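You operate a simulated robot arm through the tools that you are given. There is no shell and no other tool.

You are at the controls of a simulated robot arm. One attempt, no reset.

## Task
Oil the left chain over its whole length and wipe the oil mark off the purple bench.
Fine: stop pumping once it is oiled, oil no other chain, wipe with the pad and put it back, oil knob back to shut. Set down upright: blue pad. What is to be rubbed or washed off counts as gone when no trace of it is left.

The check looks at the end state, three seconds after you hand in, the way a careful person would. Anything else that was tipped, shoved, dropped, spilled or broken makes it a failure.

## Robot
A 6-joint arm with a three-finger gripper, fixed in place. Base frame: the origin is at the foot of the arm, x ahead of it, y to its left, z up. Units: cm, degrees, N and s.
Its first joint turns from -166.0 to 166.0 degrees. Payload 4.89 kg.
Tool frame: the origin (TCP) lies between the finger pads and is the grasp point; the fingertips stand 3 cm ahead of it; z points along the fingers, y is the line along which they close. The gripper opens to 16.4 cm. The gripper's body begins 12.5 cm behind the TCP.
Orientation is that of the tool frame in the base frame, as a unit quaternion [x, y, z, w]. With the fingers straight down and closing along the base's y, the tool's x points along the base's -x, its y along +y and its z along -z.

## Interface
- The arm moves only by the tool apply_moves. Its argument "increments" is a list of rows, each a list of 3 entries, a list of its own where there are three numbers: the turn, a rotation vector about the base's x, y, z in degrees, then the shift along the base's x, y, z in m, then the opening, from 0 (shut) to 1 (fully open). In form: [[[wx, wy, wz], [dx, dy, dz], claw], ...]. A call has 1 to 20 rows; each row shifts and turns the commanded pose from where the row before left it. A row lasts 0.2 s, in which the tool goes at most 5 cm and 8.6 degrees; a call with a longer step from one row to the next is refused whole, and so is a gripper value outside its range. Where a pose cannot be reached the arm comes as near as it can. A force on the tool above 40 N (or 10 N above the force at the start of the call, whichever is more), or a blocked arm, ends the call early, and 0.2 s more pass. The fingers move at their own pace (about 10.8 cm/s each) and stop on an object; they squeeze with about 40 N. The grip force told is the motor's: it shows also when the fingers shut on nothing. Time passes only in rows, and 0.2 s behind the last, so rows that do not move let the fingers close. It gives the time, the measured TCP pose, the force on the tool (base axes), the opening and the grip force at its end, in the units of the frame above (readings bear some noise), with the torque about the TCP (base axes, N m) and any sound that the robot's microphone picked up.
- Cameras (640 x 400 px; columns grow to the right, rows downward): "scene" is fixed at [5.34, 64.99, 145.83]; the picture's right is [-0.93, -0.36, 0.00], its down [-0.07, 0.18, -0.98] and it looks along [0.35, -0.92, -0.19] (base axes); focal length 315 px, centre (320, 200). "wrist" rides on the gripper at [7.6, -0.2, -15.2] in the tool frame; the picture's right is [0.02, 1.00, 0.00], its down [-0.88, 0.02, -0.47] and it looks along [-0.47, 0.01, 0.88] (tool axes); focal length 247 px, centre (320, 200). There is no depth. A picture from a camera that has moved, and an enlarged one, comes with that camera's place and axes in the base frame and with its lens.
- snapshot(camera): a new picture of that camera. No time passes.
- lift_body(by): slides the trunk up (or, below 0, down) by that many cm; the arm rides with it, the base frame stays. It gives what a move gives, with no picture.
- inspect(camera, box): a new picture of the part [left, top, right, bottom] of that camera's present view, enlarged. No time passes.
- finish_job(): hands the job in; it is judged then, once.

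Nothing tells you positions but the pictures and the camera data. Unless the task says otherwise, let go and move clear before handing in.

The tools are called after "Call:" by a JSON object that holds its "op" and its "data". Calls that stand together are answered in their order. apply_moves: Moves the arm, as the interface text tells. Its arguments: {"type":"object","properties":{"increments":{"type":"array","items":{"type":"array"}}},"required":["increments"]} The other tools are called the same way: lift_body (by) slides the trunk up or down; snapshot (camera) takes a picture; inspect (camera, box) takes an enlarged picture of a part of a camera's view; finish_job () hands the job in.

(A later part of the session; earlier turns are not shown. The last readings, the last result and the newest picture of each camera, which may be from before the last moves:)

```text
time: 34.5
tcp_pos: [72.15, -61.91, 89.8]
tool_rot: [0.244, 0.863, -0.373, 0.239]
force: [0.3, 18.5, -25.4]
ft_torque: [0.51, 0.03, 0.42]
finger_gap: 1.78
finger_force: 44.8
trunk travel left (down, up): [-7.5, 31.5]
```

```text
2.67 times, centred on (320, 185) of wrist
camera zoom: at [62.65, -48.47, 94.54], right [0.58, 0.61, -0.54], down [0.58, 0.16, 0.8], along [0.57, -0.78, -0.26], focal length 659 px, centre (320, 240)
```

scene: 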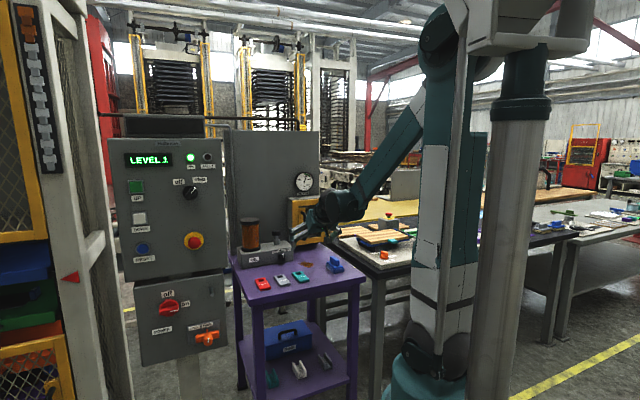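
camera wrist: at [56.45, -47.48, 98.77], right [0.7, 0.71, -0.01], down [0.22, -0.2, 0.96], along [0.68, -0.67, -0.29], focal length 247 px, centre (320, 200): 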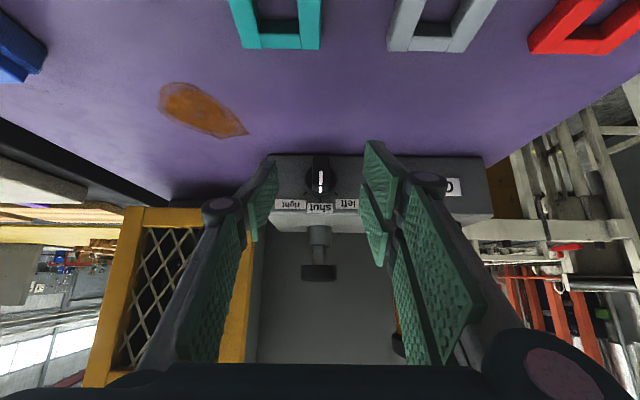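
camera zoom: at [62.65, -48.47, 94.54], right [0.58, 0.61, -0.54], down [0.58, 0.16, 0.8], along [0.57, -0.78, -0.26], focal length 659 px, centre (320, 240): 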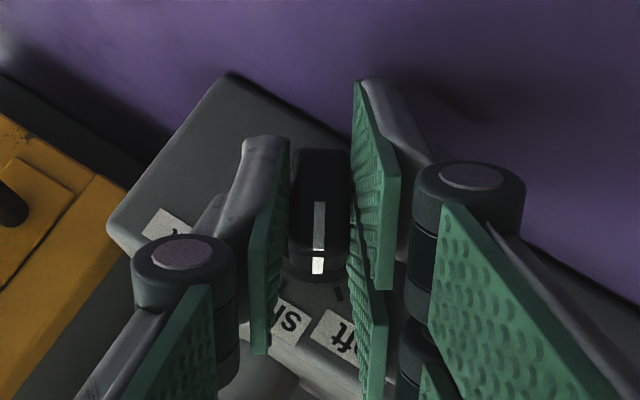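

About 33° done, the "left" tick is ~12° further. I ease the forces and continue.

Call:
{"op": "apply_moves", "data": {"increments": [[[0, 0, 0], [0, 0.0004, -0.0008], 0.08], [[-2.8, 2.85, 0], [0.0004, 0.0006, -0.0002], 0.08], [[-2.8, 2.85, 0], [0.0004, 0.0006, -0.0003], 0.08], [[-2.8, 2.85, 0], [0.0004, 0.0006, -0.0003], 0.08]]}}

Call:
{"op": "inspect", "data": {"camera": "wrist", "box": [240, 110, 400, 260]}}

```text
time: 35.5
tcp_pos: [72.35, -61.71, 89.66]
tool_rot: [0.197, 0.848, -0.453, 0.192]
force: [7.9, 14.3, -31.8]
ft_torque: [1.01, 0.38, -0.04]
finger_gap: 1.81
finger_force: 45.1
trunk travel left (down, up): [-7.5, 31.5]
```

```text
2.67 times, centred on (320, 185) of wrist
camera zoom: at [63.48, -47.65, 93.71], right [0.49, 0.52, -0.7], down [0.69, 0.27, 0.68], along [0.54, -0.81, -0.22], focal length 659 px, centre (320, 240)
```

zoom: 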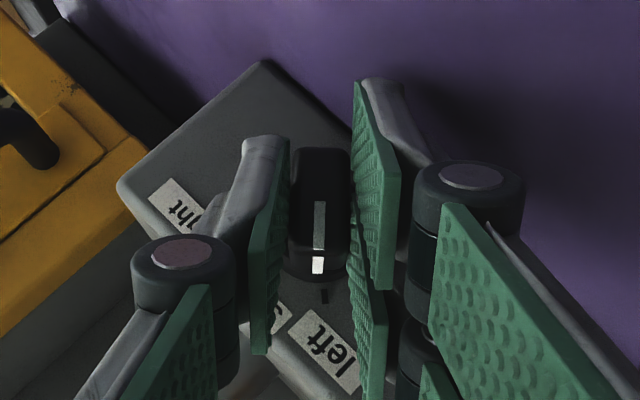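

Almost at the "left" tick. A last few degrees, then release and look.

Call:
{"op": "apply_moves", "data": {"increments": [[[-2.1, 2.13, 0], [0.0003, 0.0003, -0.0006], 0.08], [[-1.4, 1.42, 0], [0.0002, 0.0002, -0.0004], 0.08], [[0, 0, 0], [0, 0, 0], 0.2], [[0, 0, 0], [0, 0, 0], 0.25]]}}

Call:
{"op": "inspect", "data": {"camera": "wrist", "box": [240, 110, 400, 260]}}

```text
time: 36.5
tcp_pos: [72.28, -61.73, 89.76]
tool_rot: [0.178, 0.839, -0.484, 0.171]
force: [0.4, -0.5, 3.1]
ft_torque: [-0.06, 0.04, 0.05]
finger_gap: 4.09
finger_force: 0.0
trunk travel left (down, up): [-7.5, 31.5]
```

```text
2.67 times, centred on (320, 185) of wrist
camera zoom: at [63.61, -47.35, 93.5], right [0.45, 0.47, -0.76], down [0.73, 0.31, 0.61], along [0.52, -0.83, -0.21], focal length 659 px, centre (320, 240)
```

zoom: 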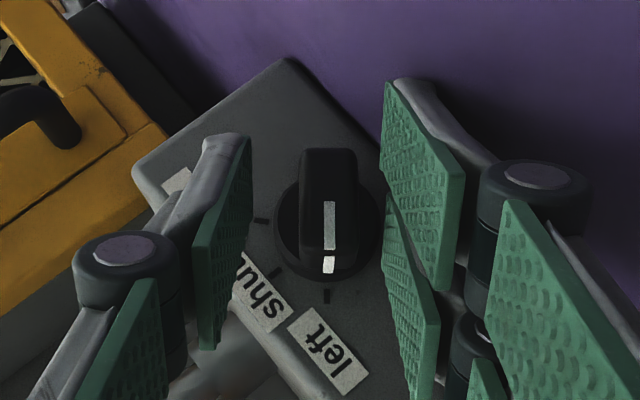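

The knob now points at "left". I retreat, undo the roll, and look at the pump plunger.

Call:
{"op": "apply_moves", "data": {"increments": [[[0, 0, 0], [-0.012, 0.012, 0], 0.3], [[0, 0, 0], [-0.02, 0.02, 0.01], 0.3], [[0, 0, 0], [-0.02, 0.02, 0.02], 0.3], [[5.8, -5.87, 0], [-0.01, 0.01, 0.03], 0.3], [[5.8, -5.87, 0], [0, 0, 0.03], 0.3], [[5.8, -5.87, 0], [0, 0, 0.02], 0.1], [[5.8, -5.87, 0], [0, 0, 0.01], 0], [[5.8, -5.87, 0], [0, 0, 0.01], 0], [[5.8, -5.87, 0], [0, 0, 0], 0], [[0, 0, 0], [0, 0, 0], 0]]}}

Call:
{"op": "snapshot", "data": {"camera": "wrist"}}

Call:
{"op": "snapshot", "data": {"camera": "scene"}}

```text
time: 38.7
tcp_pos: [66.02, -55.47, 102.72]
tool_rot: [0.357, 0.854, -0.139, 0.353]
force: [0.8, 0.3, -0.7]
ft_torque: [-0.05, 0.01, -0.08]
finger_gap: 0.0
finger_force: 40.0
trunk travel left (down, up): [-7.5, 31.5]
```

```text
taken
camera wrist: at [54.46, -44.12, 108.13], right [0.7, 0.72, 0.0], down [0.21, -0.2, 0.96], along [0.69, -0.67, -0.29], focal length 247 px, centre (320, 200)
```

wrist: 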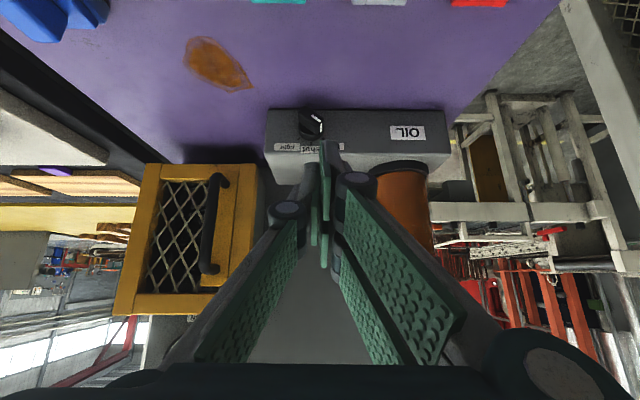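

```text
taken
```

scene: 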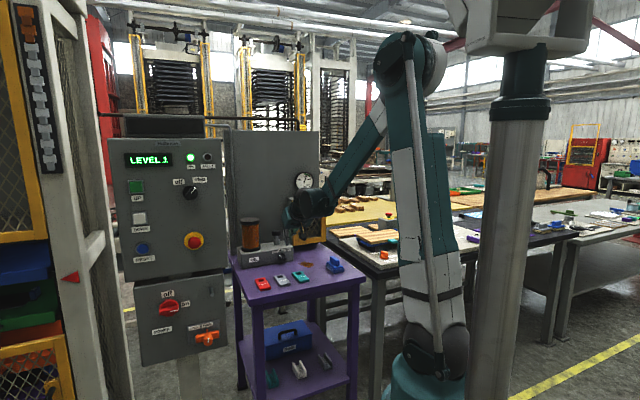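

I now move above the plunger cap, near (79.1, -69.8, 98.4), with closed fingers and the tool steeper (25° tilt).

Call:
{"op": "apply_moves", "data": {"increments": [[[4.74, 4.69, 0], [0, 0, 0.03], 0], [[4.74, 4.69, 0], [0.01, -0.01, 0.02], 0], [[4.74, 4.69, 0], [0.025, -0.028, 0], 0], [[0, 0, 0], [0.025, -0.028, 0], 0], [[0, 0, 0], [0.025, -0.028, 0], 0], [[0, 0, 0], [0.025, -0.028, 0], 0], [[0, 0, 0], [0.021, -0.021, 0], 0], [[0, 0, 0], [0, 0, 0], 0]]}}

Call:
{"op": "snapshot", "data": {"camera": "wrist"}}

Call:
{"op": "inspect", "data": {"camera": "scene", "box": [220, 160, 370, 290]}}

```text
time: 40.5
tcp_pos: [79.14, -69.72, 107.88]
tool_rot: [0.377, 0.901, -0.074, 0.2]
force: [-0.1, -0.4, -0.4]
ft_torque: [-0.08, 0.01, 0.0]
finger_gap: 0.0
finger_force: 39.8
trunk travel left (down, up): [-7.5, 31.5]
```

```text
taken
camera wrist: at [69.59, -60.47, 118.36], right [0.7, 0.72, 0.01], down [0.43, -0.42, 0.8], along [0.57, -0.55, -0.6], focal length 247 px, centre (320, 200)
```

wrist: 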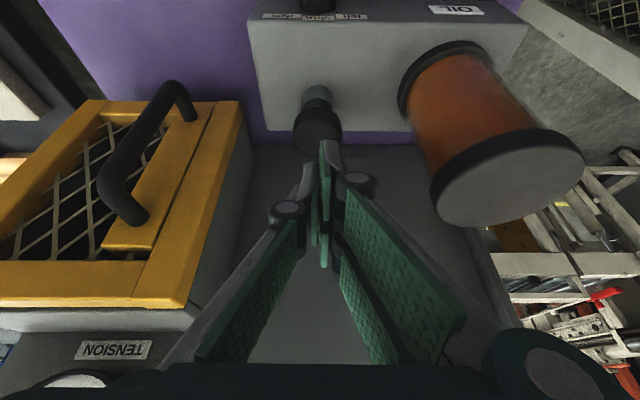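

```text
3.08 times, centred on (295, 225) of scene
camera zoom: at [5.34, 64.99, 145.83], right [-0.93, -0.36, 0.0], down [-0.07, 0.18, -0.98], along [0.35, -0.92, -0.19], focal length 968 px, centre (397, 123)
```

zoom: 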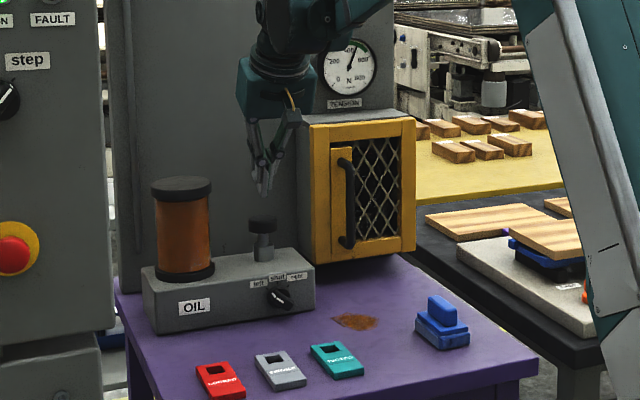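

The cap's centre seems a bit further, about (80.4, -71.1), top near z 99. I shift there and descend.

Call:
{"op": "apply_moves", "data": {"increments": [[[0, 0, 0], [0.0125, -0.0135, 0], 0], [[0, 0, 0], [0, 0, -0.02], 0], [[0, 0, 0], [0, 0, -0.02], 0], [[0, 0, 0], [0, 0, -0.007], 0], [[0, 0, 0], [0, 0, 0], 0]]}}

Call:
{"op": "snapshot", "data": {"camera": "wrist"}}

Call:
{"op": "inspect", "data": {"camera": "scene", "box": [255, 190, 325, 265]}}

```text
time: 41.7
tcp_pos: [80.34, -71.06, 103.05]
tool_rot: [0.377, 0.901, -0.075, 0.2]
force: [0.0, 0.4, 1.0]
ft_torque: [0.04, 0.03, -0.05]
finger_gap: 0.0
finger_force: 40.0
trunk travel left (down, up): [-7.5, 31.5]
```

```text
taken
camera wrist: at [70.76, -61.78, 113.59], right [0.7, 0.72, 0.01], down [0.43, -0.42, 0.8], along [0.57, -0.55, -0.6], focal length 247 px, centre (320, 200)
```

wrist: 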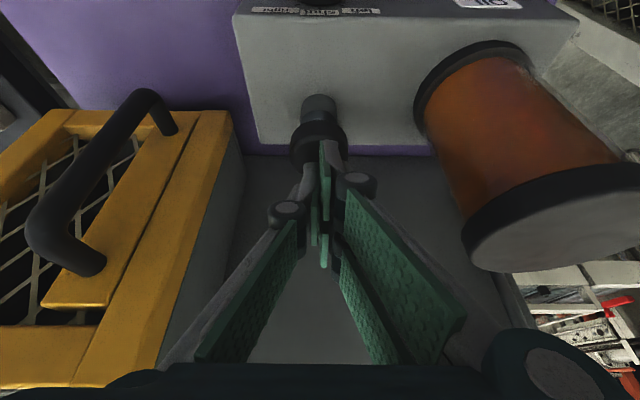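

```text
5.33 times, centred on (290, 228) of scene
camera zoom: at [5.34, 64.99, 145.83], right [-0.93, -0.36, 0.0], down [-0.07, 0.18, -0.98], along [0.35, -0.92, -0.19], focal length 1678 px, centre (480, 53)
```

zoom: 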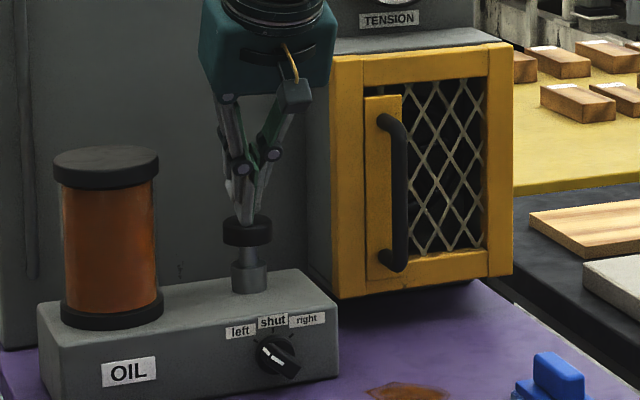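

The fingertips sit on the cap. I press one stroke down and come back up.

Call:
{"op": "apply_moves", "data": {"increments": [[[0, 0, 0], [0, 0, -0.005], 0], [[0, 0, 0], [0, 0, -0.005], 0], [[0, 0, 0], [0, 0, -0.005], 0], [[0, 0, 0], [0, 0, -0.005], 0]]}}

Call:
{"op": "inspect", "data": {"camera": "scene", "box": [255, 190, 325, 265]}}

```text
time: 42.7
tcp_pos: [80.53, -71.16, 101.16]
tool_rot: [0.378, 0.901, -0.075, 0.201]
force: [3.1, 1.3, 13.4]
ft_torque: [0.23, 0.0, -0.02]
finger_gap: 0.0
finger_force: 39.7
trunk travel left (down, up): [-7.5, 31.5]
```

```text
5.33 times, centred on (290, 228) of scene
camera zoom: at [5.34, 64.99, 145.83], right [-0.93, -0.36, 0.0], down [-0.07, 0.18, -0.98], along [0.35, -0.92, -0.19], focal length 1678 px, centre (480, 53)
```

zoom: 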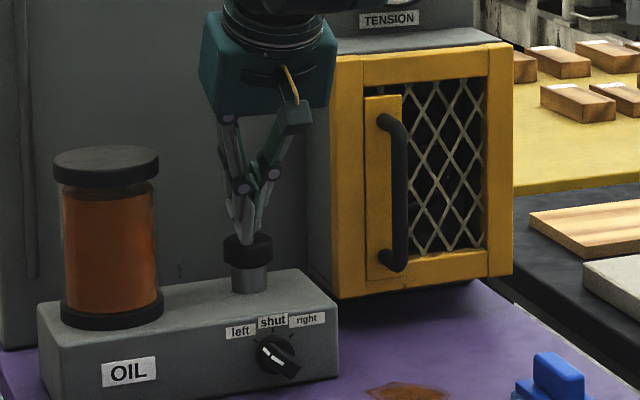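

The cap is nearly down and the reservoir level dropped a bit, so the pump works. I finish the stroke and lift.

Call:
{"op": "apply_moves", "data": {"increments": [[[0, 0, 0], [0, 0, -0.004], 0], [[0, 0, 0], [0, 0, -0.003], 0], [[0, 0, 0], [0, 0, 0], 0]]}}

Call:
{"op": "inspect", "data": {"camera": "scene", "box": [255, 190, 325, 265]}}

```text
time: 43.1
tcp_pos: [80.42, -71.03, 101.18]
tool_rot: [0.377, 0.901, -0.076, 0.202]
force: [-3.9, 3.6, 26.8]
ft_torque: [0.5, 0.37, 0.1]
finger_gap: 0.0
finger_force: 39.8
trunk travel left (down, up): [-7.5, 31.5]
stopped in row 2: the force on the tool passed its limit at 45 N (the readings are from after the stop); the commanded pose is now the measured one
```

```text
5.33 times, centred on (290, 228) of scene
camera zoom: at [5.34, 64.99, 145.83], right [-0.93, -0.36, 0.0], down [-0.07, 0.18, -0.98], along [0.35, -0.92, -0.19], focal length 1678 px, centre (480, 53)
```

zoom: 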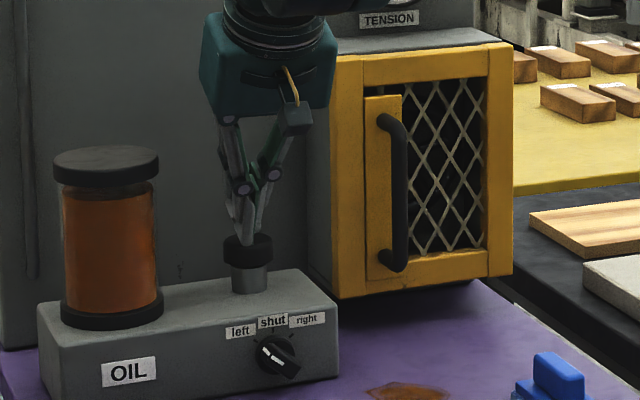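

The pump bottomed out (one stroke). I lift off, retreat, raise the trunk and swing over to look at the left chain and see what one stroke does.

Call:
{"op": "apply_moves", "data": {"increments": [[[0, 0, 0], [0, 0, 0.01], 0], [[0, 0, 0], [0, 0, 0.03], 0], [[0, 0, 0], [0, 0, 0.04], 0], [[0, 0, 0], [-0.03, 0.03, 0], 0], [[0, 0, 0], [-0.035, 0.035, 0], 0], [[0, 0, 0], [-0.035, 0.035, 0], 0], [[0, 0, 0], [-0.035, 0.035, 0], 0], [[0, 0, 0], [-0.035, 0.035, 0], 0]]}}

Call:
{"op": "inspect", "data": {"camera": "scene", "box": [220, 160, 370, 290]}}

Call:
{"op": "inspect", "data": {"camera": "scene", "box": [0, 0, 130, 180]}}

Call:
{"op": "lift_body", "data": {"by": 20}}

```text
time: 44.9
tcp_pos: [63.68, -54.34, 108.95]
tool_rot: [0.378, 0.901, -0.074, 0.2]
force: [2.4, -1.4, -0.6]
ft_torque: [0.15, 0.19, -0.01]
finger_gap: 0.0
finger_force: 40.1
trunk travel left (down, up): [-7.5, 31.5]
```

```text
3.08 times, centred on (295, 225) of scene
camera zoom: at [5.34, 64.99, 145.83], right [-0.93, -0.36, 0.0], down [-0.07, 0.18, -0.98], along [0.35, -0.92, -0.19], focal length 968 px, centre (397, 123)
```

zoom: 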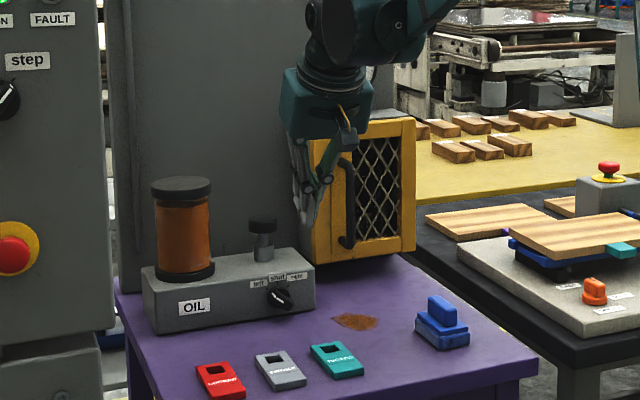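

```text
2.22 times, centred on (65, 90) of scene
camera zoom: at [5.34, 64.99, 145.83], right [-0.93, -0.36, 0.0], down [-0.07, 0.18, -0.98], along [0.35, -0.92, -0.19], focal length 699 px, centre (887, 444)
```

zoom: 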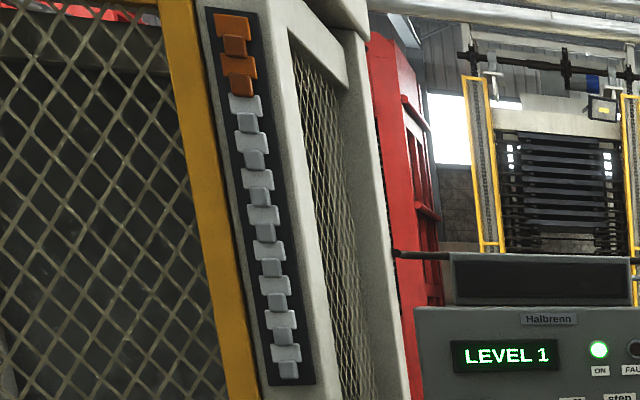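

```text
time: 47.1
tcp_pos: [63.66, -54.22, 128.97]
tool_rot: [0.378, 0.901, -0.076, 0.201]
force: [0.1, -0.7, -0.5]
ft_torque: [0.01, -0.01, -0.04]
finger_gap: 0.01
finger_force: 39.6
trunk travel left (down, up): [-27.5, 11.5]
```

Call:
{"op": "apply_moves", "data": {"increments": [[[0, 0, 0], [-0.0274, 0.027, -0.028], 0], [[0, 0, 0], [-0.0274, 0.027, -0.028], 0], [[0, 0, 0], [-0.0274, 0.027, -0.028], 0], [[0, 0, 0], [-0.0274, 0.027, -0.028], 0], [[0, 0, 0], [-0.0274, 0.027, -0.028], 0], [[-2.05, -2.19, 4], [0.0262, 0.0347, 0], 0], [[-1.89, -2.33, 4], [0.0238, 0.0364, 0], 0], [[-1.72, -2.46, 4], [0.0214, 0.0379, 0], 0], [[-1.55, -2.57, 4], [0.0187, 0.0393, 0], 0], [[-1.36, -2.67, 4], [0.016, 0.0404, 0], 0], [[-1.17, -2.76, 4], [0.0133, 0.0414, 0], 0], [[-0.98, -2.84, 4], [0.0105, 0.0422, 0], 0], [[-0.78, -2.9, 4], [0.0076, 0.0428, 0], 0], [[-0.57, -2.94, 4], [0.0047, 0.0432, 0], 0], [[-0.37, -2.98, 4], [0.0017, 0.0435, 0], 0], [[-0.16, -3, 4], [-0.0011, 0.0435, 0], 0], [[0.05, -3, 4], [-0.0041, 0.0433, 0], 0], [[0.26, -2.99, 4], [-0.007, 0.0429, 0], 0], [[0.47, -2.96, 4], [-0.0099, 0.0424, 0], 0], [[0, 0, 0], [0, 0, 0], 0]]}}

Call:
{"op": "snapshot", "data": {"camera": "wrist"}}

```text
time: 51.3
tcp_pos: [62.15, 16.75, 115.98]
tool_rot: [-0.079, 0.832, 0.06, 0.546]
force: [-0.5, -0.4, 0.0]
ft_torque: [0.0, 0.0, -0.02]
finger_gap: 0.0
finger_force: 40.7
out of reach, approached as far as the arm can: row 19
trunk travel left (down, up): [-27.5, 11.5]
```

```text
taken
camera wrist: at [45.52, 13.31, 114.76], right [-0.21, 0.98, 0.0], down [-0.08, -0.01, 1.0], along [0.97, 0.21, 0.08], focal length 247 px, centre (320, 200)
```

wrist: 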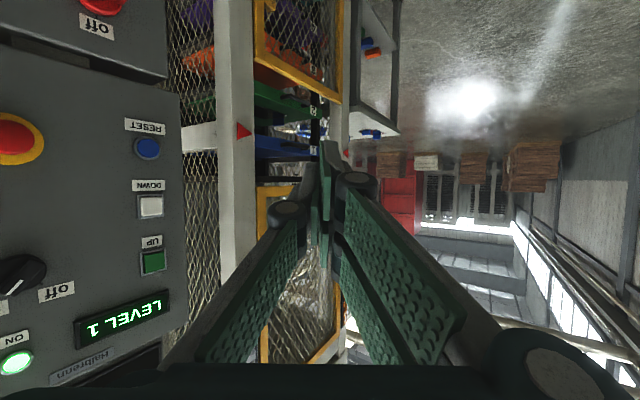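

The closed fingers block the view; I open them.

Call:
{"op": "apply_moves", "data": {"increments": [[[0, 0, 0], [0, 0, 0], 1], [[0, 0, 0], [-0.01, 0.03, 0], 1], [[0, 0, 0], [-0.01, 0.03, 0], 1], [[0, 0, 0], [-0.01, 0.03, 0], 1], [[0, 0, 0], [0, 0, 0], 1]]}}

Call:
{"op": "snapshot", "data": {"camera": "wrist"}}

Call:
{"op": "inspect", "data": {"camera": "wrist", "box": [250, 210, 390, 370]}}

```text
time: 52.5
tcp_pos: [59.28, 25.9, 115.86]
tool_rot: [-0.08, 0.831, 0.062, 0.547]
force: [1.3, 1.2, -0.4]
ft_torque: [-0.06, -0.03, -0.08]
finger_gap: 16.4
finger_force: 0.1
trunk travel left (down, up): [-27.5, 11.5]
```

```text
taken
camera wrist: at [42.6, 22.32, 114.66], right [-0.21, 0.98, 0.0], down [-0.09, -0.01, 1.0], along [0.97, 0.21, 0.09], focal length 247 px, centre (320, 200)
```

wrist: 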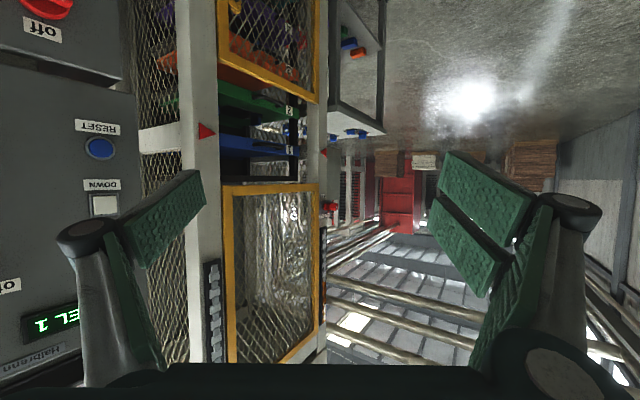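

```text
2.50 times, centred on (320, 290) of wrist
camera zoom: at [42.6, 22.32, 114.66], right [-0.21, 0.98, 0.0], down [-0.09, -0.01, 1.0], along [0.97, 0.21, 0.09], focal length 617 px, centre (320, -25)
```

zoom: 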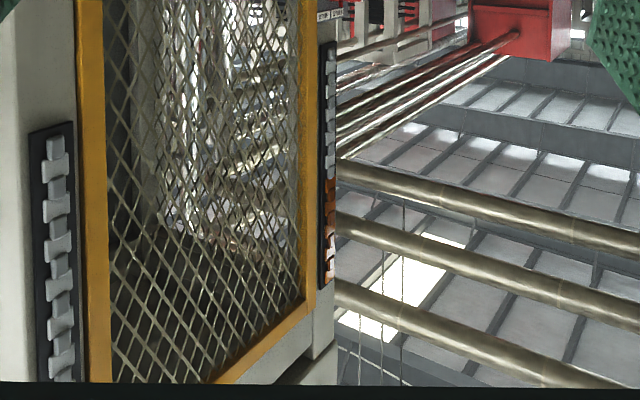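

The left chain's orange part has grown: pumping oils it from the top down. I zoom in to measure.

Call:
{"op": "inspect", "data": {"camera": "wrist", "box": [305, 220, 345, 335]}}

Call:
{"op": "inspect", "data": {"camera": "wrist", "box": [290, 215, 345, 250]}}

Call:
{"op": "inspect", "data": {"camera": "wrist", "box": [290, 270, 360, 320]}}

```text
3.48 times, centred on (325, 278) of wrist
camera zoom: at [42.6, 22.32, 114.66], right [-0.21, 0.98, 0.0], down [-0.09, -0.01, 1.0], along [0.97, 0.21, 0.09], focal length 859 px, centre (303, -70)
```

zoom: 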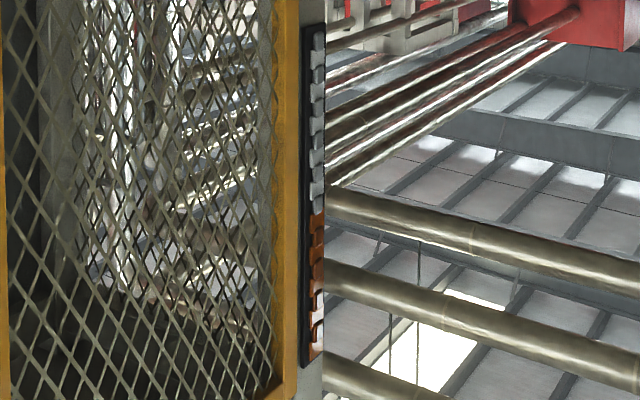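

```text
11.43 times, centred on (318, 232) of wrist
camera zoom: at [42.6, 22.32, 114.66], right [-0.21, 0.98, 0.0], down [-0.09, -0.01, 1.0], along [0.97, 0.21, 0.09], focal length 2823 px, centre (349, -171)
```

zoom: 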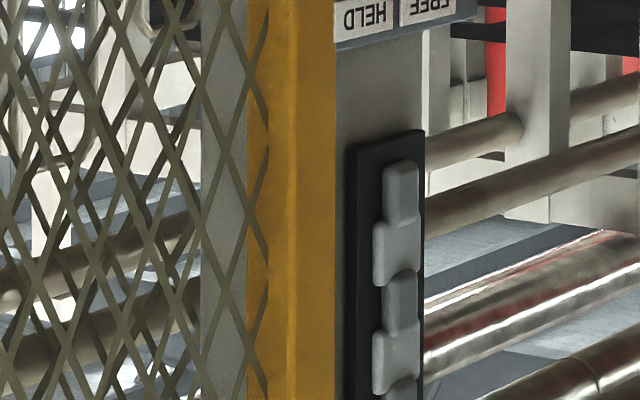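

```text
8.00 times, centred on (325, 295) of wrist
camera zoom: at [42.6, 22.32, 114.66], right [-0.21, 0.98, 0.0], down [-0.09, -0.01, 1.0], along [0.97, 0.21, 0.09], focal length 1976 px, centre (280, -560)
```

zoom: 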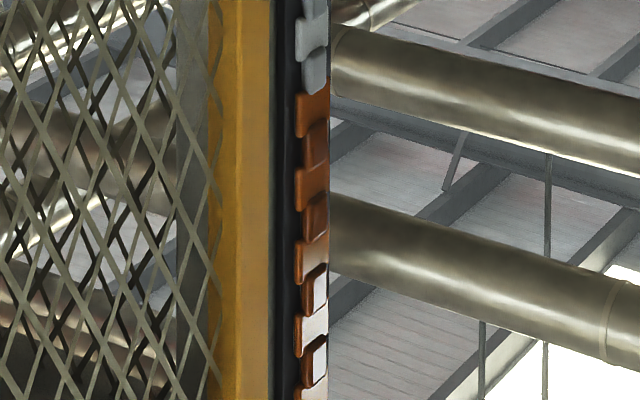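

One stroke raised the oiled part from about 20 % to about 45 %. Two more strokes should bring it close; I return to the pump the same way.

Call:
{"op": "apply_moves", "data": {"increments": [[[0, 0, 0], [0.01, -0.03, 0], 0], [[0, 0, 0], [0.01, -0.03, 0], 0], [[0, 0, 0], [0.01, -0.03, 0], 0], [[-0.47, 2.96, -4], [0.0099, -0.0424, 0], 0], [[-0.26, 2.99, -4], [0.007, -0.0429, 0], 0], [[-0.05, 3, -4], [0.0041, -0.0433, 0], 0], [[0.16, 3, -4], [0.0011, -0.0435, 0], 0], [[0.37, 2.98, -4], [-0.0017, -0.0435, 0], 0], [[0.57, 2.94, -4], [-0.0047, -0.0432, 0], 0], [[0.78, 2.9, -4], [-0.0076, -0.0428, 0], 0], [[0.98, 2.84, -4], [-0.0105, -0.0422, 0], 0], [[1.17, 2.76, -4], [-0.0133, -0.0414, 0], 0], [[1.36, 2.67, -4], [-0.016, -0.0404, 0], 0], [[1.55, 2.57, -4], [-0.0187, -0.0393, 0], 0], [[1.72, 2.46, -4], [-0.0214, -0.0379, 0], 0], [[1.89, 2.33, -4], [-0.0238, -0.0364, 0], 0], [[2.05, 2.19, -4], [-0.0262, -0.0347, 0], 0]]}}

Call:
{"op": "apply_moves", "data": {"increments": [[[0, 0, 0], [0.0274, -0.027, 0.028], 0], [[0, 0, 0], [0.0274, -0.027, 0.028], 0], [[0, 0, 0], [0.0274, -0.027, 0.028], 0], [[0, 0, 0], [0.0274, -0.027, 0.028], 0], [[0, 0, 0], [0.0274, -0.027, 0.028], 0], [[0, 0, 0], [0, 0, 0], 0]]}}

Call:
{"op": "lift_body", "data": {"by": -20}}

```text
time: 56.1
tcp_pos: [50.36, -40.6, 115.87]
tool_rot: [0.378, 0.901, -0.075, 0.201]
force: [0.4, 0.6, 0.5]
ft_torque: [-0.05, -0.01, -0.02]
finger_gap: 0.0
finger_force: 39.4
trunk travel left (down, up): [-27.5, 11.5]
```

```text
time: 57.5
tcp_pos: [63.86, -53.96, 129.58]
tool_rot: [0.378, 0.901, -0.075, 0.201]
force: [0.2, 0.5, -0.1]
ft_torque: [0.05, 0.09, 0.03]
finger_gap: 0.0
finger_force: 39.8
trunk travel left (down, up): [-27.5, 11.5]
```

```text
time: 59.6
tcp_pos: [63.92, -53.81, 109.66]
tool_rot: [0.378, 0.901, -0.075, 0.201]
force: [0.2, 0.7, -0.3]
ft_torque: [0.0, 0.01, 0.02]
finger_gap: 0.0
finger_force: 39.5
trunk travel left (down, up): [-7.5, 31.5]
```

Back above the bench. I go to the plunger and do one stroke, checking at the bottom.

Call:
{"op": "apply_moves", "data": {"increments": [[[0, 0, 0], [0.034, -0.0355, 0], 0], [[0, 0, 0], [0.034, -0.0355, 0], 0], [[0, 0, 0], [0.034, -0.0355, 0], 0], [[0, 0, 0], [0.034, -0.0355, 0], 0], [[0, 0, 0], [0.0293, -0.0304, 0], 0], [[0, 0, 0], [0, 0, -0.03], 0], [[0, 0, 0], [0, 0, -0.027], 0], [[0, 0, 0], [0, 0, 0], 0]]}}

Call:
{"op": "apply_moves", "data": {"increments": [[[0, 0, 0], [0, 0, -0.008], 0], [[0, 0, 0], [0, 0, -0.007], 0], [[0, 0, 0], [0, 0, -0.006], 0], [[0, 0, 0], [0, 0, -0.005], 0], [[0, 0, 0], [0, 0, -0.005], 0]]}}

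Call:
{"op": "inspect", "data": {"camera": "scene", "box": [255, 190, 325, 265]}}

```text
time: 61.4
tcp_pos: [80.28, -71.06, 104.02]
tool_rot: [0.378, 0.901, -0.075, 0.201]
force: [-0.8, 0.4, 0.0]
ft_torque: [0.0, 0.0, 0.0]
finger_gap: 0.0
finger_force: 40.0
trunk travel left (down, up): [-7.5, 31.5]
```

```text
time: 62.6
tcp_pos: [80.32, -71.16, 101.18]
tool_rot: [0.378, 0.9, -0.077, 0.202]
force: [10.3, -5.3, 31.8]
ft_torque: [0.22, -0.11, -0.1]
finger_gap: 0.0
finger_force: 40.0
trunk travel left (down, up): [-7.5, 31.5]
```

```text
5.33 times, centred on (290, 228) of scene
camera zoom: at [5.34, 64.99, 145.83], right [-0.93, -0.36, 0.0], down [-0.07, 0.18, -0.98], along [0.35, -0.92, -0.19], focal length 1678 px, centre (480, 53)
```

zoom: 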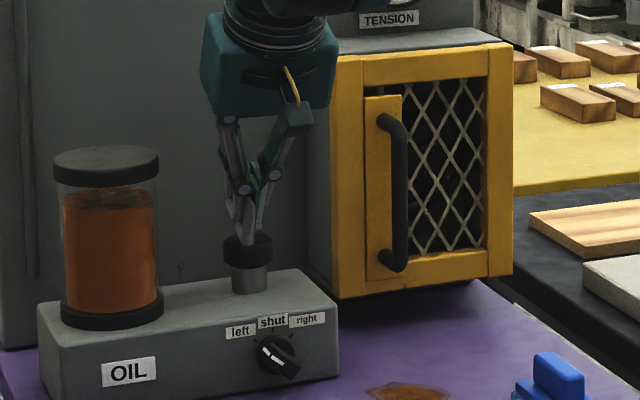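

Second stroke complete. I release fully and do the third stroke.

Call:
{"op": "apply_moves", "data": {"increments": [[[0, 0, 0], [0, 0, 0.01], 0], [[0, 0, 0], [0, 0, 0.014], 0], [[0, 0, 0], [0, 0, 0.008], 0], [[0, 0, 0], [0, 0, 0], 0], [[0, 0, 0], [0, 0, 0], 0]]}}

Call:
{"op": "inspect", "data": {"camera": "scene", "box": [255, 190, 325, 265]}}

Call:
{"op": "apply_moves", "data": {"increments": [[[0, 0, 0], [0, 0, -0.008], 0], [[0, 0, 0], [0, 0, -0.007], 0], [[0, 0, 0], [0, 0, -0.006], 0], [[0, 0, 0], [0, 0, -0.005], 0], [[0, 0, 0], [0, 0, -0.005], 0]]}}

Call:
{"op": "inspect", "data": {"camera": "scene", "box": [255, 190, 325, 265]}}

```text
time: 63.8
tcp_pos: [80.33, -71.22, 104.09]
tool_rot: [0.377, 0.901, -0.075, 0.202]
force: [-0.2, -0.1, -0.1]
ft_torque: [0.02, 0.04, 0.0]
finger_gap: 0.0
finger_force: 40.6
trunk travel left (down, up): [-7.5, 31.5]
```

```text
5.33 times, centred on (290, 228) of scene
camera zoom: at [5.34, 64.99, 145.83], right [-0.93, -0.36, 0.0], down [-0.07, 0.18, -0.98], along [0.35, -0.92, -0.19], focal length 1678 px, centre (480, 53)
```

zoom: 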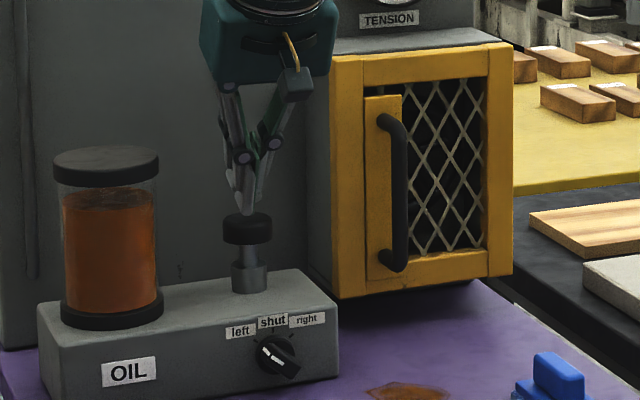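

```text
time: 65.0
tcp_pos: [80.32, -71.06, 101.13]
tool_rot: [0.377, 0.901, -0.076, 0.201]
force: [5.4, -5.9, 24.7]
ft_torque: [0.09, 0.03, 0.0]
finger_gap: 0.01
finger_force: 40.0
trunk travel left (down, up): [-7.5, 31.5]
```

```text
5.33 times, centred on (290, 228) of scene
camera zoom: at [5.34, 64.99, 145.83], right [-0.93, -0.36, 0.0], down [-0.07, 0.18, -0.98], along [0.35, -0.92, -0.19], focal length 1678 px, centre (480, 53)
```

zoom: 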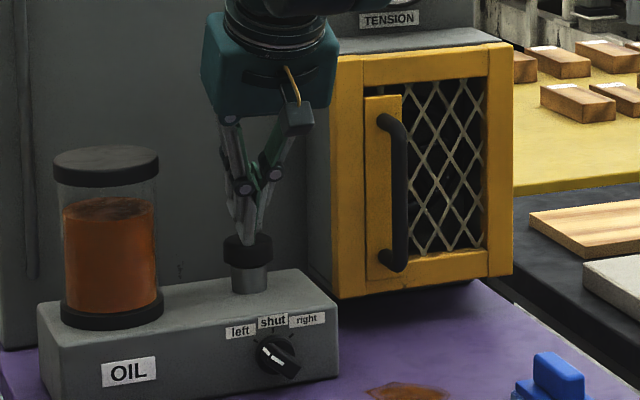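

Third stroke done. I swing over again to check the left chain.

Call:
{"op": "apply_moves", "data": {"increments": [[[0, 0, 0], [0, 0, 0.01], 0], [[0, 0, 0], [0, 0, 0.03], 0], [[0, 0, 0], [0, 0, 0.04], 0], [[0, 0, 0], [-0.03, 0.03, 0], 0], [[0, 0, 0], [-0.035, 0.035, 0], 0], [[0, 0, 0], [-0.035, 0.035, 0], 0], [[0, 0, 0], [-0.035, 0.035, 0], 0], [[0, 0, 0], [-0.03, 0.035, 0], 0], [[0, 0, 0], [0, 0, 0], 0]]}}

Call:
{"op": "lift_body", "data": {"by": 20}}

Call:
{"op": "apply_moves", "data": {"increments": [[[0, 0, 0], [-0.0274, 0.027, -0.028], 0], [[0, 0, 0], [-0.0274, 0.027, -0.028], 0], [[0, 0, 0], [-0.0274, 0.027, -0.028], 0], [[0, 0, 0], [-0.0274, 0.027, -0.028], 0], [[0, 0, 0], [-0.0274, 0.027, -0.028], 0], [[-2.05, -2.19, 4], [0.0262, 0.0347, 0], 0], [[-1.89, -2.33, 4], [0.0238, 0.0364, 0], 0], [[-1.72, -2.46, 4], [0.0214, 0.0379, 0], 0], [[-1.55, -2.57, 4], [0.0187, 0.0393, 0], 0], [[-1.36, -2.67, 4], [0.016, 0.0404, 0], 0], [[-1.17, -2.76, 4], [0.0133, 0.0414, 0], 0], [[-0.98, -2.84, 4], [0.0105, 0.0422, 0], 0], [[-0.78, -2.9, 4], [0.0076, 0.0428, 0], 0], [[-0.57, -2.94, 4], [0.0047, 0.0432, 0], 0], [[-0.37, -2.98, 4], [0.0017, 0.0435, 0], 0], [[-0.16, -3, 4], [-0.0011, 0.0435, 0], 0], [[0.05, -3, 4], [-0.0041, 0.0433, 0], 0], [[0.26, -2.99, 4], [-0.007, 0.0429, 0], 0], [[0.47, -2.96, 4], [-0.0099, 0.0424, 0], 0], [[0, 0, 0], [0, 0, 0], 0]]}}

Call:
{"op": "apply_moves", "data": {"increments": [[[0, 0, 0], [-0.01, 0.03, 0], 1], [[0, 0, 0], [-0.01, 0.04, 0], 1], [[0, 0, 0], [-0.01, 0.04, 0], 1], [[0, 0, 0], [-0.01, 0.04, 0], 1], [[0, 0, 0], [0, 0.04, 0], 1], [[0, 0, 0], [0, 0, 0], 1]]}}

Call:
{"op": "snapshot", "data": {"camera": "wrist"}}

```text
time: 67.0
tcp_pos: [63.79, -54.14, 108.81]
tool_rot: [0.377, 0.901, -0.075, 0.201]
force: [-0.5, 0.5, -0.1]
ft_torque: [0.01, -0.04, 0.02]
finger_gap: 0.0
finger_force: 39.8
trunk travel left (down, up): [-7.5, 31.5]
```

```text
time: 69.2
tcp_pos: [63.67, -54.11, 128.92]
tool_rot: [0.377, 0.901, -0.075, 0.202]
force: [1.2, -0.4, -0.6]
ft_torque: [-0.01, 0.02, 0.0]
finger_gap: 0.0
finger_force: 39.9
trunk travel left (down, up): [-27.5, 11.5]
```

```text
time: 73.4
tcp_pos: [62.2, 17.01, 115.69]
tool_rot: [-0.079, 0.832, 0.06, 0.546]
force: [-1.5, 0.4, -0.9]
ft_torque: [-0.01, -0.02, -0.04]
finger_gap: 0.0
finger_force: 39.6
out of reach, approached as far as the arm can: row 19
trunk travel left (down, up): [-27.5, 11.5]
```

```text
time: 74.8
tcp_pos: [58.27, 35.99, 115.89]
tool_rot: [-0.078, 0.831, 0.061, 0.547]
force: [-0.1, 0.7, 0.8]
ft_torque: [-0.05, 0.01, -0.07]
finger_gap: 16.43
finger_force: 0.0
trunk travel left (down, up): [-27.5, 11.5]
```

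```text
taken
camera wrist: at [41.71, 32.54, 114.73], right [-0.21, 0.98, 0.0], down [-0.09, -0.01, 1.0], along [0.97, 0.21, 0.09], focal length 247 px, centre (320, 200)
```

wrist: 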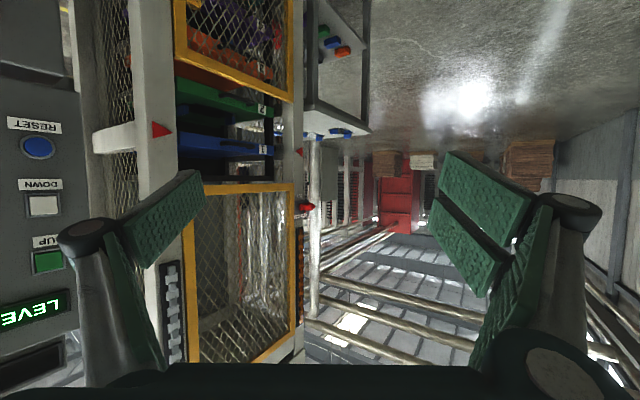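

Call:
{"op": "inspect", "data": {"camera": "wrist", "box": [270, 215, 340, 260]}}

Call:
{"op": "inspect", "data": {"camera": "wrist", "box": [265, 250, 335, 300]}}

Call:
{"op": "inspect", "data": {"camera": "wrist", "box": [265, 290, 335, 335]}}

```text
8.89 times, centred on (305, 238) of wrist
camera zoom: at [41.71, 32.54, 114.73], right [-0.21, 0.98, 0.0], down [-0.09, -0.01, 1.0], along [0.97, 0.21, 0.09], focal length 2195 px, centre (453, -133)
```

zoom: 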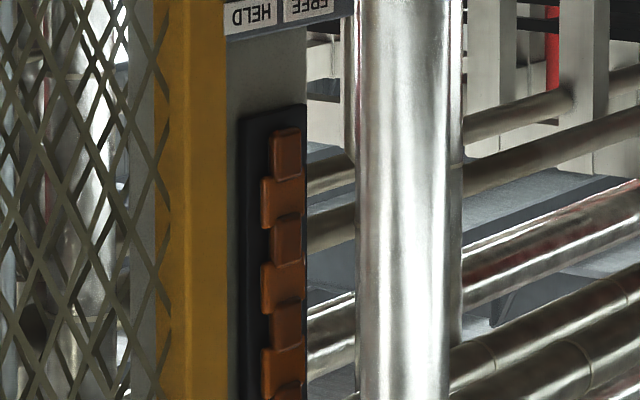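

```text
8.00 times, centred on (300, 275) of wrist
camera zoom: at [41.71, 32.54, 114.73], right [-0.21, 0.98, 0.0], down [-0.09, -0.01, 1.0], along [0.97, 0.21, 0.09], focal length 1976 px, centre (480, -400)
```

zoom: 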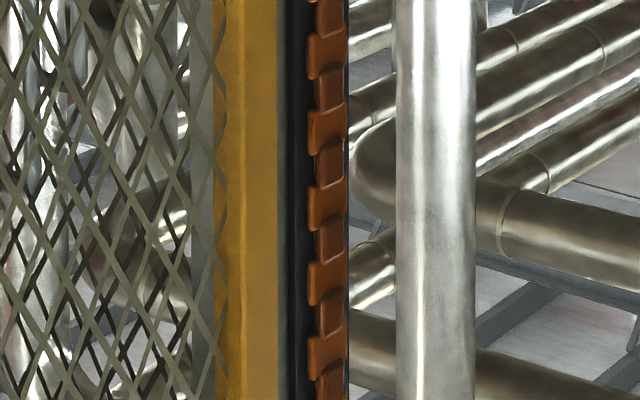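

```text
8.89 times, centred on (300, 312) of wrist
camera zoom: at [41.71, 32.54, 114.73], right [-0.21, 0.98, 0.0], down [-0.09, -0.01, 1.0], along [0.97, 0.21, 0.09], focal length 2195 px, centre (498, -800)
```

zoom: 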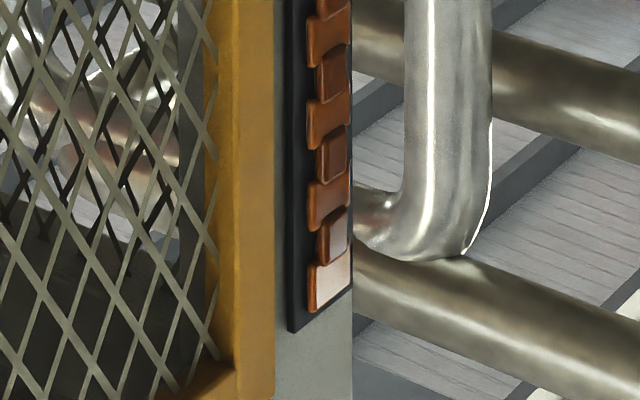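

The left chain is oiled along its whole length. Now back to the oil unit to turn the knob to "shut".

Call:
{"op": "apply_moves", "data": {"increments": [[[0, 0, 0], [0, -0.04, 0], 0.3], [[0, 0, 0], [0.01, -0.04, 0], 0.3], [[0, 0, 0], [0.01, -0.04, 0], 0.3], [[0, 0, 0], [0.01, -0.04, 0], 0.3], [[0, 0, 0], [0.01, -0.03, 0], 0.3], [[-0.47, 2.96, -4], [0.0099, -0.0424, 0], 0.3], [[-0.26, 2.99, -4], [0.007, -0.0429, 0], 0.3], [[-0.05, 3, -4], [0.0041, -0.0433, 0], 0.3], [[0.16, 3, -4], [0.0011, -0.0435, 0], 0.3], [[0.37, 2.98, -4], [-0.0017, -0.0435, 0], 0.3], [[0.57, 2.94, -4], [-0.0047, -0.0432, 0], 0.3], [[0.78, 2.9, -4], [-0.0076, -0.0428, 0], 0.3], [[0.98, 2.84, -4], [-0.0105, -0.0422, 0], 0.3], [[1.17, 2.76, -4], [-0.0133, -0.0414, 0], 0.3], [[1.36, 2.67, -4], [-0.016, -0.0404, 0], 0.3], [[1.55, 2.57, -4], [-0.0187, -0.0393, 0], 0.3], [[1.72, 2.46, -4], [-0.0214, -0.0379, 0], 0.3], [[1.89, 2.33, -4], [-0.0238, -0.0364, 0], 0.3], [[2.05, 2.19, -4], [-0.0262, -0.0347, 0], 0.3]]}}

Call:
{"op": "apply_moves", "data": {"increments": [[[0, 0, 0], [0.0274, -0.027, 0.028], 0.3], [[0, 0, 0], [0.0274, -0.027, 0.028], 0.3], [[0, 0, 0], [0.0274, -0.027, 0.028], 0.3], [[0, 0, 0], [0.0274, -0.027, 0.028], 0.3], [[0, 0, 0], [0.0274, -0.027, 0.028], 0.3], [[0, 0, 0], [0, 0, 0], 0.3]]}}

Call:
{"op": "lift_body", "data": {"by": -20}}

Call:
{"op": "apply_moves", "data": {"increments": [[[-4.74, -4.69, 0], [0.007, -0.006, -0.02], 0.3], [[-4.74, -4.69, 0], [0.007, -0.006, -0.025], 0.3], [[-4.74, -4.69, 0], [0.007, -0.005, -0.025], 0.3], [[0, 0, 0], [0, 0, 0], 0.3]]}}

Call:
{"op": "snapshot", "data": {"camera": "wrist"}}

```text
time: 78.8
tcp_pos: [50.11, -40.59, 115.82]
tool_rot: [0.379, 0.9, -0.076, 0.201]
force: [0.0, -0.1, 0.7]
ft_torque: [-0.08, 0.04, -0.03]
finger_gap: 4.91
finger_force: 0.1
trunk travel left (down, up): [-27.5, 11.5]
```

```text
time: 80.2
tcp_pos: [63.99, -54.17, 129.64]
tool_rot: [0.377, 0.901, -0.074, 0.202]
force: [0.6, -1.3, 0.4]
ft_torque: [0.05, 0.09, 0.0]
finger_gap: 4.92
finger_force: 0.1
trunk travel left (down, up): [-27.5, 11.5]
```

```text
time: 82.4
tcp_pos: [64.05, -54.11, 109.56]
tool_rot: [0.377, 0.901, -0.075, 0.201]
force: [-0.6, 0.1, 0.7]
ft_torque: [0.01, 0.03, -0.02]
finger_gap: 4.91
finger_force: 0.1
trunk travel left (down, up): [-7.5, 31.5]
```

```text
time: 83.4
tcp_pos: [66.09, -55.83, 102.5]
tool_rot: [0.357, 0.853, -0.14, 0.354]
force: [0.1, -0.1, 0.3]
ft_torque: [0.0, -0.03, 0.0]
finger_gap: 4.92
finger_force: 0.0
trunk travel left (down, up): [-7.5, 31.5]
```

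```text
taken
camera wrist: at [54.44, -44.55, 107.88], right [0.7, 0.72, 0.0], down [0.21, -0.2, 0.96], along [0.69, -0.67, -0.29], focal length 247 px, centre (320, 200)
```

wrist: 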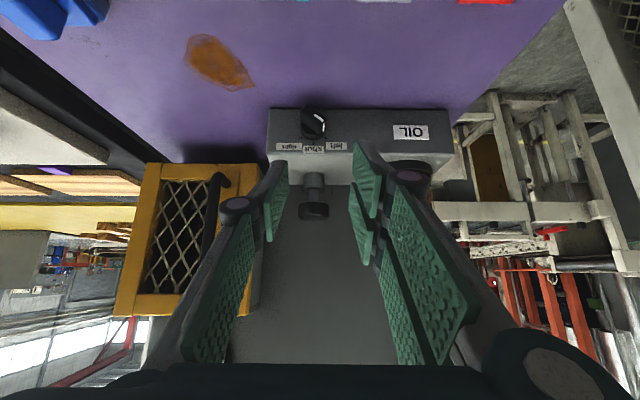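

Call:
{"op": "apply_moves", "data": {"increments": [[[-5.8, 5.87, 0], [0, 0, 0], 0.3], [[-5.8, 5.87, 0], [0, 0, -0.01], 0.3], [[-5.8, 5.87, 0], [0, 0, -0.01], 0.3], [[-5.8, 5.87, 0], [0, 0, -0.02], 0.3], [[-5.8, 5.87, 0], [0, 0, -0.03], 0.3], [[-5.8, 5.87, 0], [0.01, -0.01, -0.03], 0.3], [[0, 0, 0], [0.02, -0.02, -0.02], 0.3], [[0, 0, 0], [0.02, -0.019, -0.007], 0.3], [[0, 0, 0], [0, 0, 0], 0.3]]}}

Call:
{"op": "inspect", "data": {"camera": "wrist", "box": [240, 110, 400, 260]}}

```text
time: 85.4
tcp_pos: [71.03, -60.76, 89.76]
tool_rot: [0.178, 0.839, -0.484, 0.173]
force: [0.0, -0.2, 2.2]
ft_torque: [0.0, -0.02, 0.0]
finger_gap: 5.1
finger_force: 0.1
trunk travel left (down, up): [-7.5, 31.5]
```

```text
2.67 times, centred on (320, 185) of wrist
camera zoom: at [62.5, -46.48, 93.45], right [0.45, 0.47, -0.76], down [0.73, 0.31, 0.62], along [0.52, -0.83, -0.2], focal length 659 px, centre (320, 240)
```

zoom: 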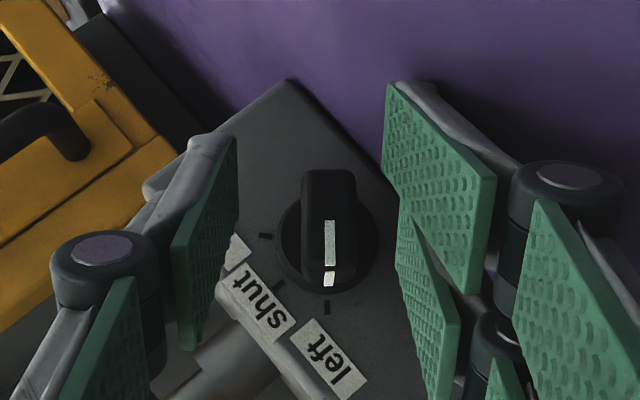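

The lower finger may be grazing the bench at this opening, so I narrow it, move in and grip.

Call:
{"op": "apply_moves", "data": {"increments": [[[0, 0, 0], [0, 0, 0], 0.23], [[0, 0, 0], [0, 0, 0], 0.23], [[0, 0, 0], [0.006, -0.005, 0], 0.23], [[0, 0, 0], [0.0065, -0.0047, 0], 0.23], [[0, 0, 0], [0, 0, 0], 0.15], [[0, 0, 0], [0, 0, 0], 0.08], [[0, 0, 0], [0, 0, 0], 0.08]]}}

Call:
{"op": "inspect", "data": {"camera": "wrist", "box": [240, 110, 400, 260]}}

```text
time: 87.0
tcp_pos: [72.46, -61.64, 89.72]
tool_rot: [0.178, 0.839, -0.484, 0.173]
force: [5.1, 10.9, -16.3]
ft_torque: [0.4, 0.03, 0.61]
finger_gap: 1.79
finger_force: 44.9
trunk travel left (down, up): [-7.5, 31.5]
```

```text
2.67 times, centred on (320, 185) of wrist
camera zoom: at [63.86, -47.32, 93.37], right [0.45, 0.47, -0.76], down [0.73, 0.31, 0.62], along [0.52, -0.83, -0.21], focal length 659 px, centre (320, 240)
```

zoom: 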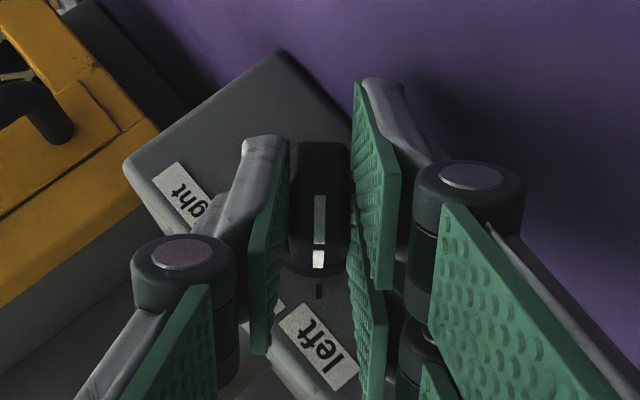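

Gripped. I turn it back toward "shut", in two parts.

Call:
{"op": "apply_moves", "data": {"increments": [[[2.1, -2.13, 0], [0, 0, -0.0004], 0.08], [[2.8, -2.85, 0], [-0.0005, -0.0004, 0.0003], 0.08], [[2.8, -2.85, 0], [-0.0005, -0.0004, 0.0003], 0.08], [[2.8, -2.85, 0], [-0.0005, -0.0004, 0.0003], 0.08], [[2.8, -2.85, 0], [-0.0005, -0.0004, 0.0003], 0.08]]}}

Call:
{"op": "inspect", "data": {"camera": "wrist", "box": [240, 110, 400, 260]}}

```text
time: 88.2
tcp_pos: [72.29, -61.98, 90.07]
tool_rot: [0.252, 0.863, -0.36, 0.249]
force: [3.0, 5.6, 9.5]
ft_torque: [0.52, 0.5, -0.37]
finger_gap: 1.77
finger_force: 44.9
trunk travel left (down, up): [-7.5, 31.5]
```

```text
2.67 times, centred on (320, 185) of wrist
camera zoom: at [62.57, -48.6, 94.71], right [0.6, 0.62, -0.51], down [0.55, 0.14, 0.82], along [0.58, -0.77, -0.26], focal length 659 px, centre (320, 240)
```

zoom: 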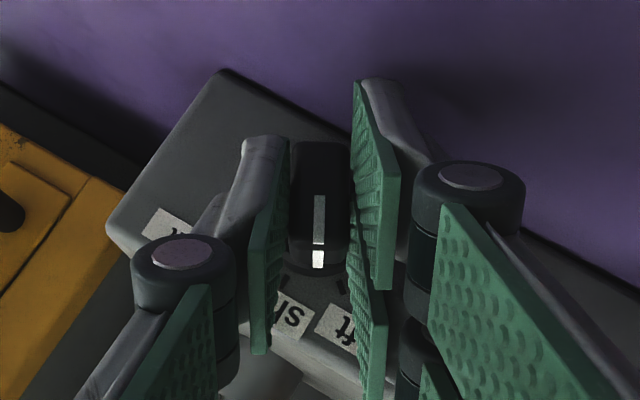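

Call:
{"op": "apply_moves", "data": {"increments": [[[2.8, -2.85, 0], [-0.0006, -0.0005, 0.0003], 0.08], [[2.8, -2.85, 0], [-0.0006, -0.0005, 0.0002], 0.08], [[2.8, -2.85, 0], [-0.0006, -0.0005, 0], 0.08], [[2.8, -2.85, 0], [-0.0006, -0.0005, 0], 0.08], [[2.8, -2.85, 0], [-0.0006, -0.0005, 0], 0.08]]}}

Call:
{"op": "inspect", "data": {"camera": "wrist", "box": [240, 110, 400, 260]}}

```text
time: 89.4
tcp_pos: [71.8, -62.23, 90.1]
tool_rot: [0.323, 0.863, -0.217, 0.321]
force: [7.9, -21.1, 27.3]
ft_torque: [-0.84, -0.58, -0.08]
finger_gap: 1.77
finger_force: 44.9
trunk travel left (down, up): [-7.5, 31.5]
```

```text
2.67 times, centred on (320, 185) of wrist
camera zoom: at [60.9, -50.18, 95.35], right [0.69, 0.7, -0.18], down [0.33, -0.08, 0.94], along [0.65, -0.71, -0.29], focal length 659 px, centre (320, 240)
```

zoom: 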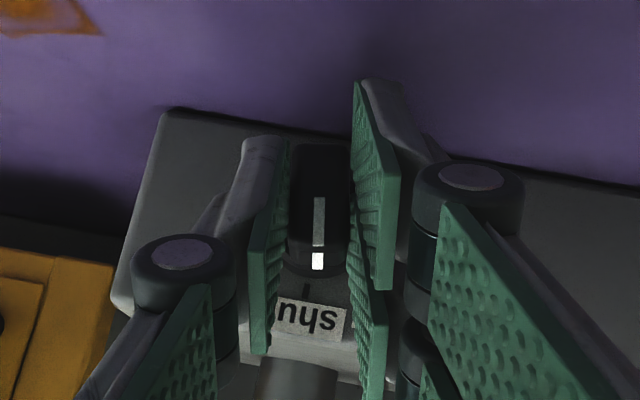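

About 10° left. I ease the forces and finish.

Call:
{"op": "apply_moves", "data": {"increments": [[[0, 0, 0], [0, -0.0006, 0.0008], 0.08], [[2.45, -2.49, 0], [-0.0004, -0.0006, 0.0002], 0.08], [[2.45, -2.49, 0], [-0.0003, -0.0005, 0.0002], 0.08], [[2.1, -2.13, 0], [0, -0.0003, 0], 0.08]]}}

Call:
{"op": "inspect", "data": {"camera": "wrist", "box": [240, 110, 400, 260]}}

```text
time: 90.4
tcp_pos: [71.69, -62.53, 90.09]
tool_rot: [0.355, 0.854, -0.143, 0.353]
force: [-15.0, -20.9, 15.3]
ft_torque: [-0.32, 0.25, -0.52]
finger_gap: 1.76
finger_force: 44.8
trunk travel left (down, up): [-7.5, 31.5]
```

```text
2.67 times, centred on (320, 185) of wrist
camera zoom: at [60.05, -51.01, 95.43], right [0.7, 0.72, -0.01], down [0.21, -0.2, 0.96], along [0.68, -0.67, -0.29], focal length 659 px, centre (320, 240)
```

zoom: 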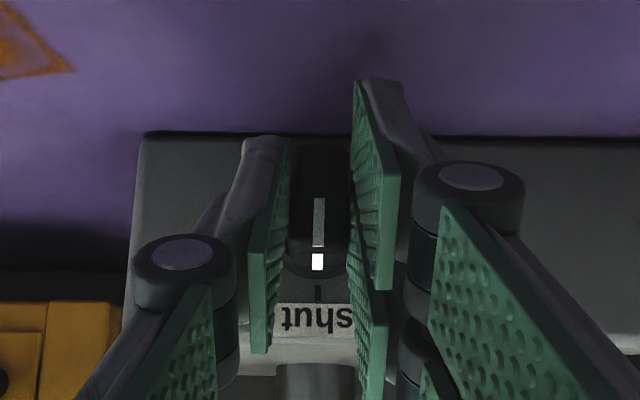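

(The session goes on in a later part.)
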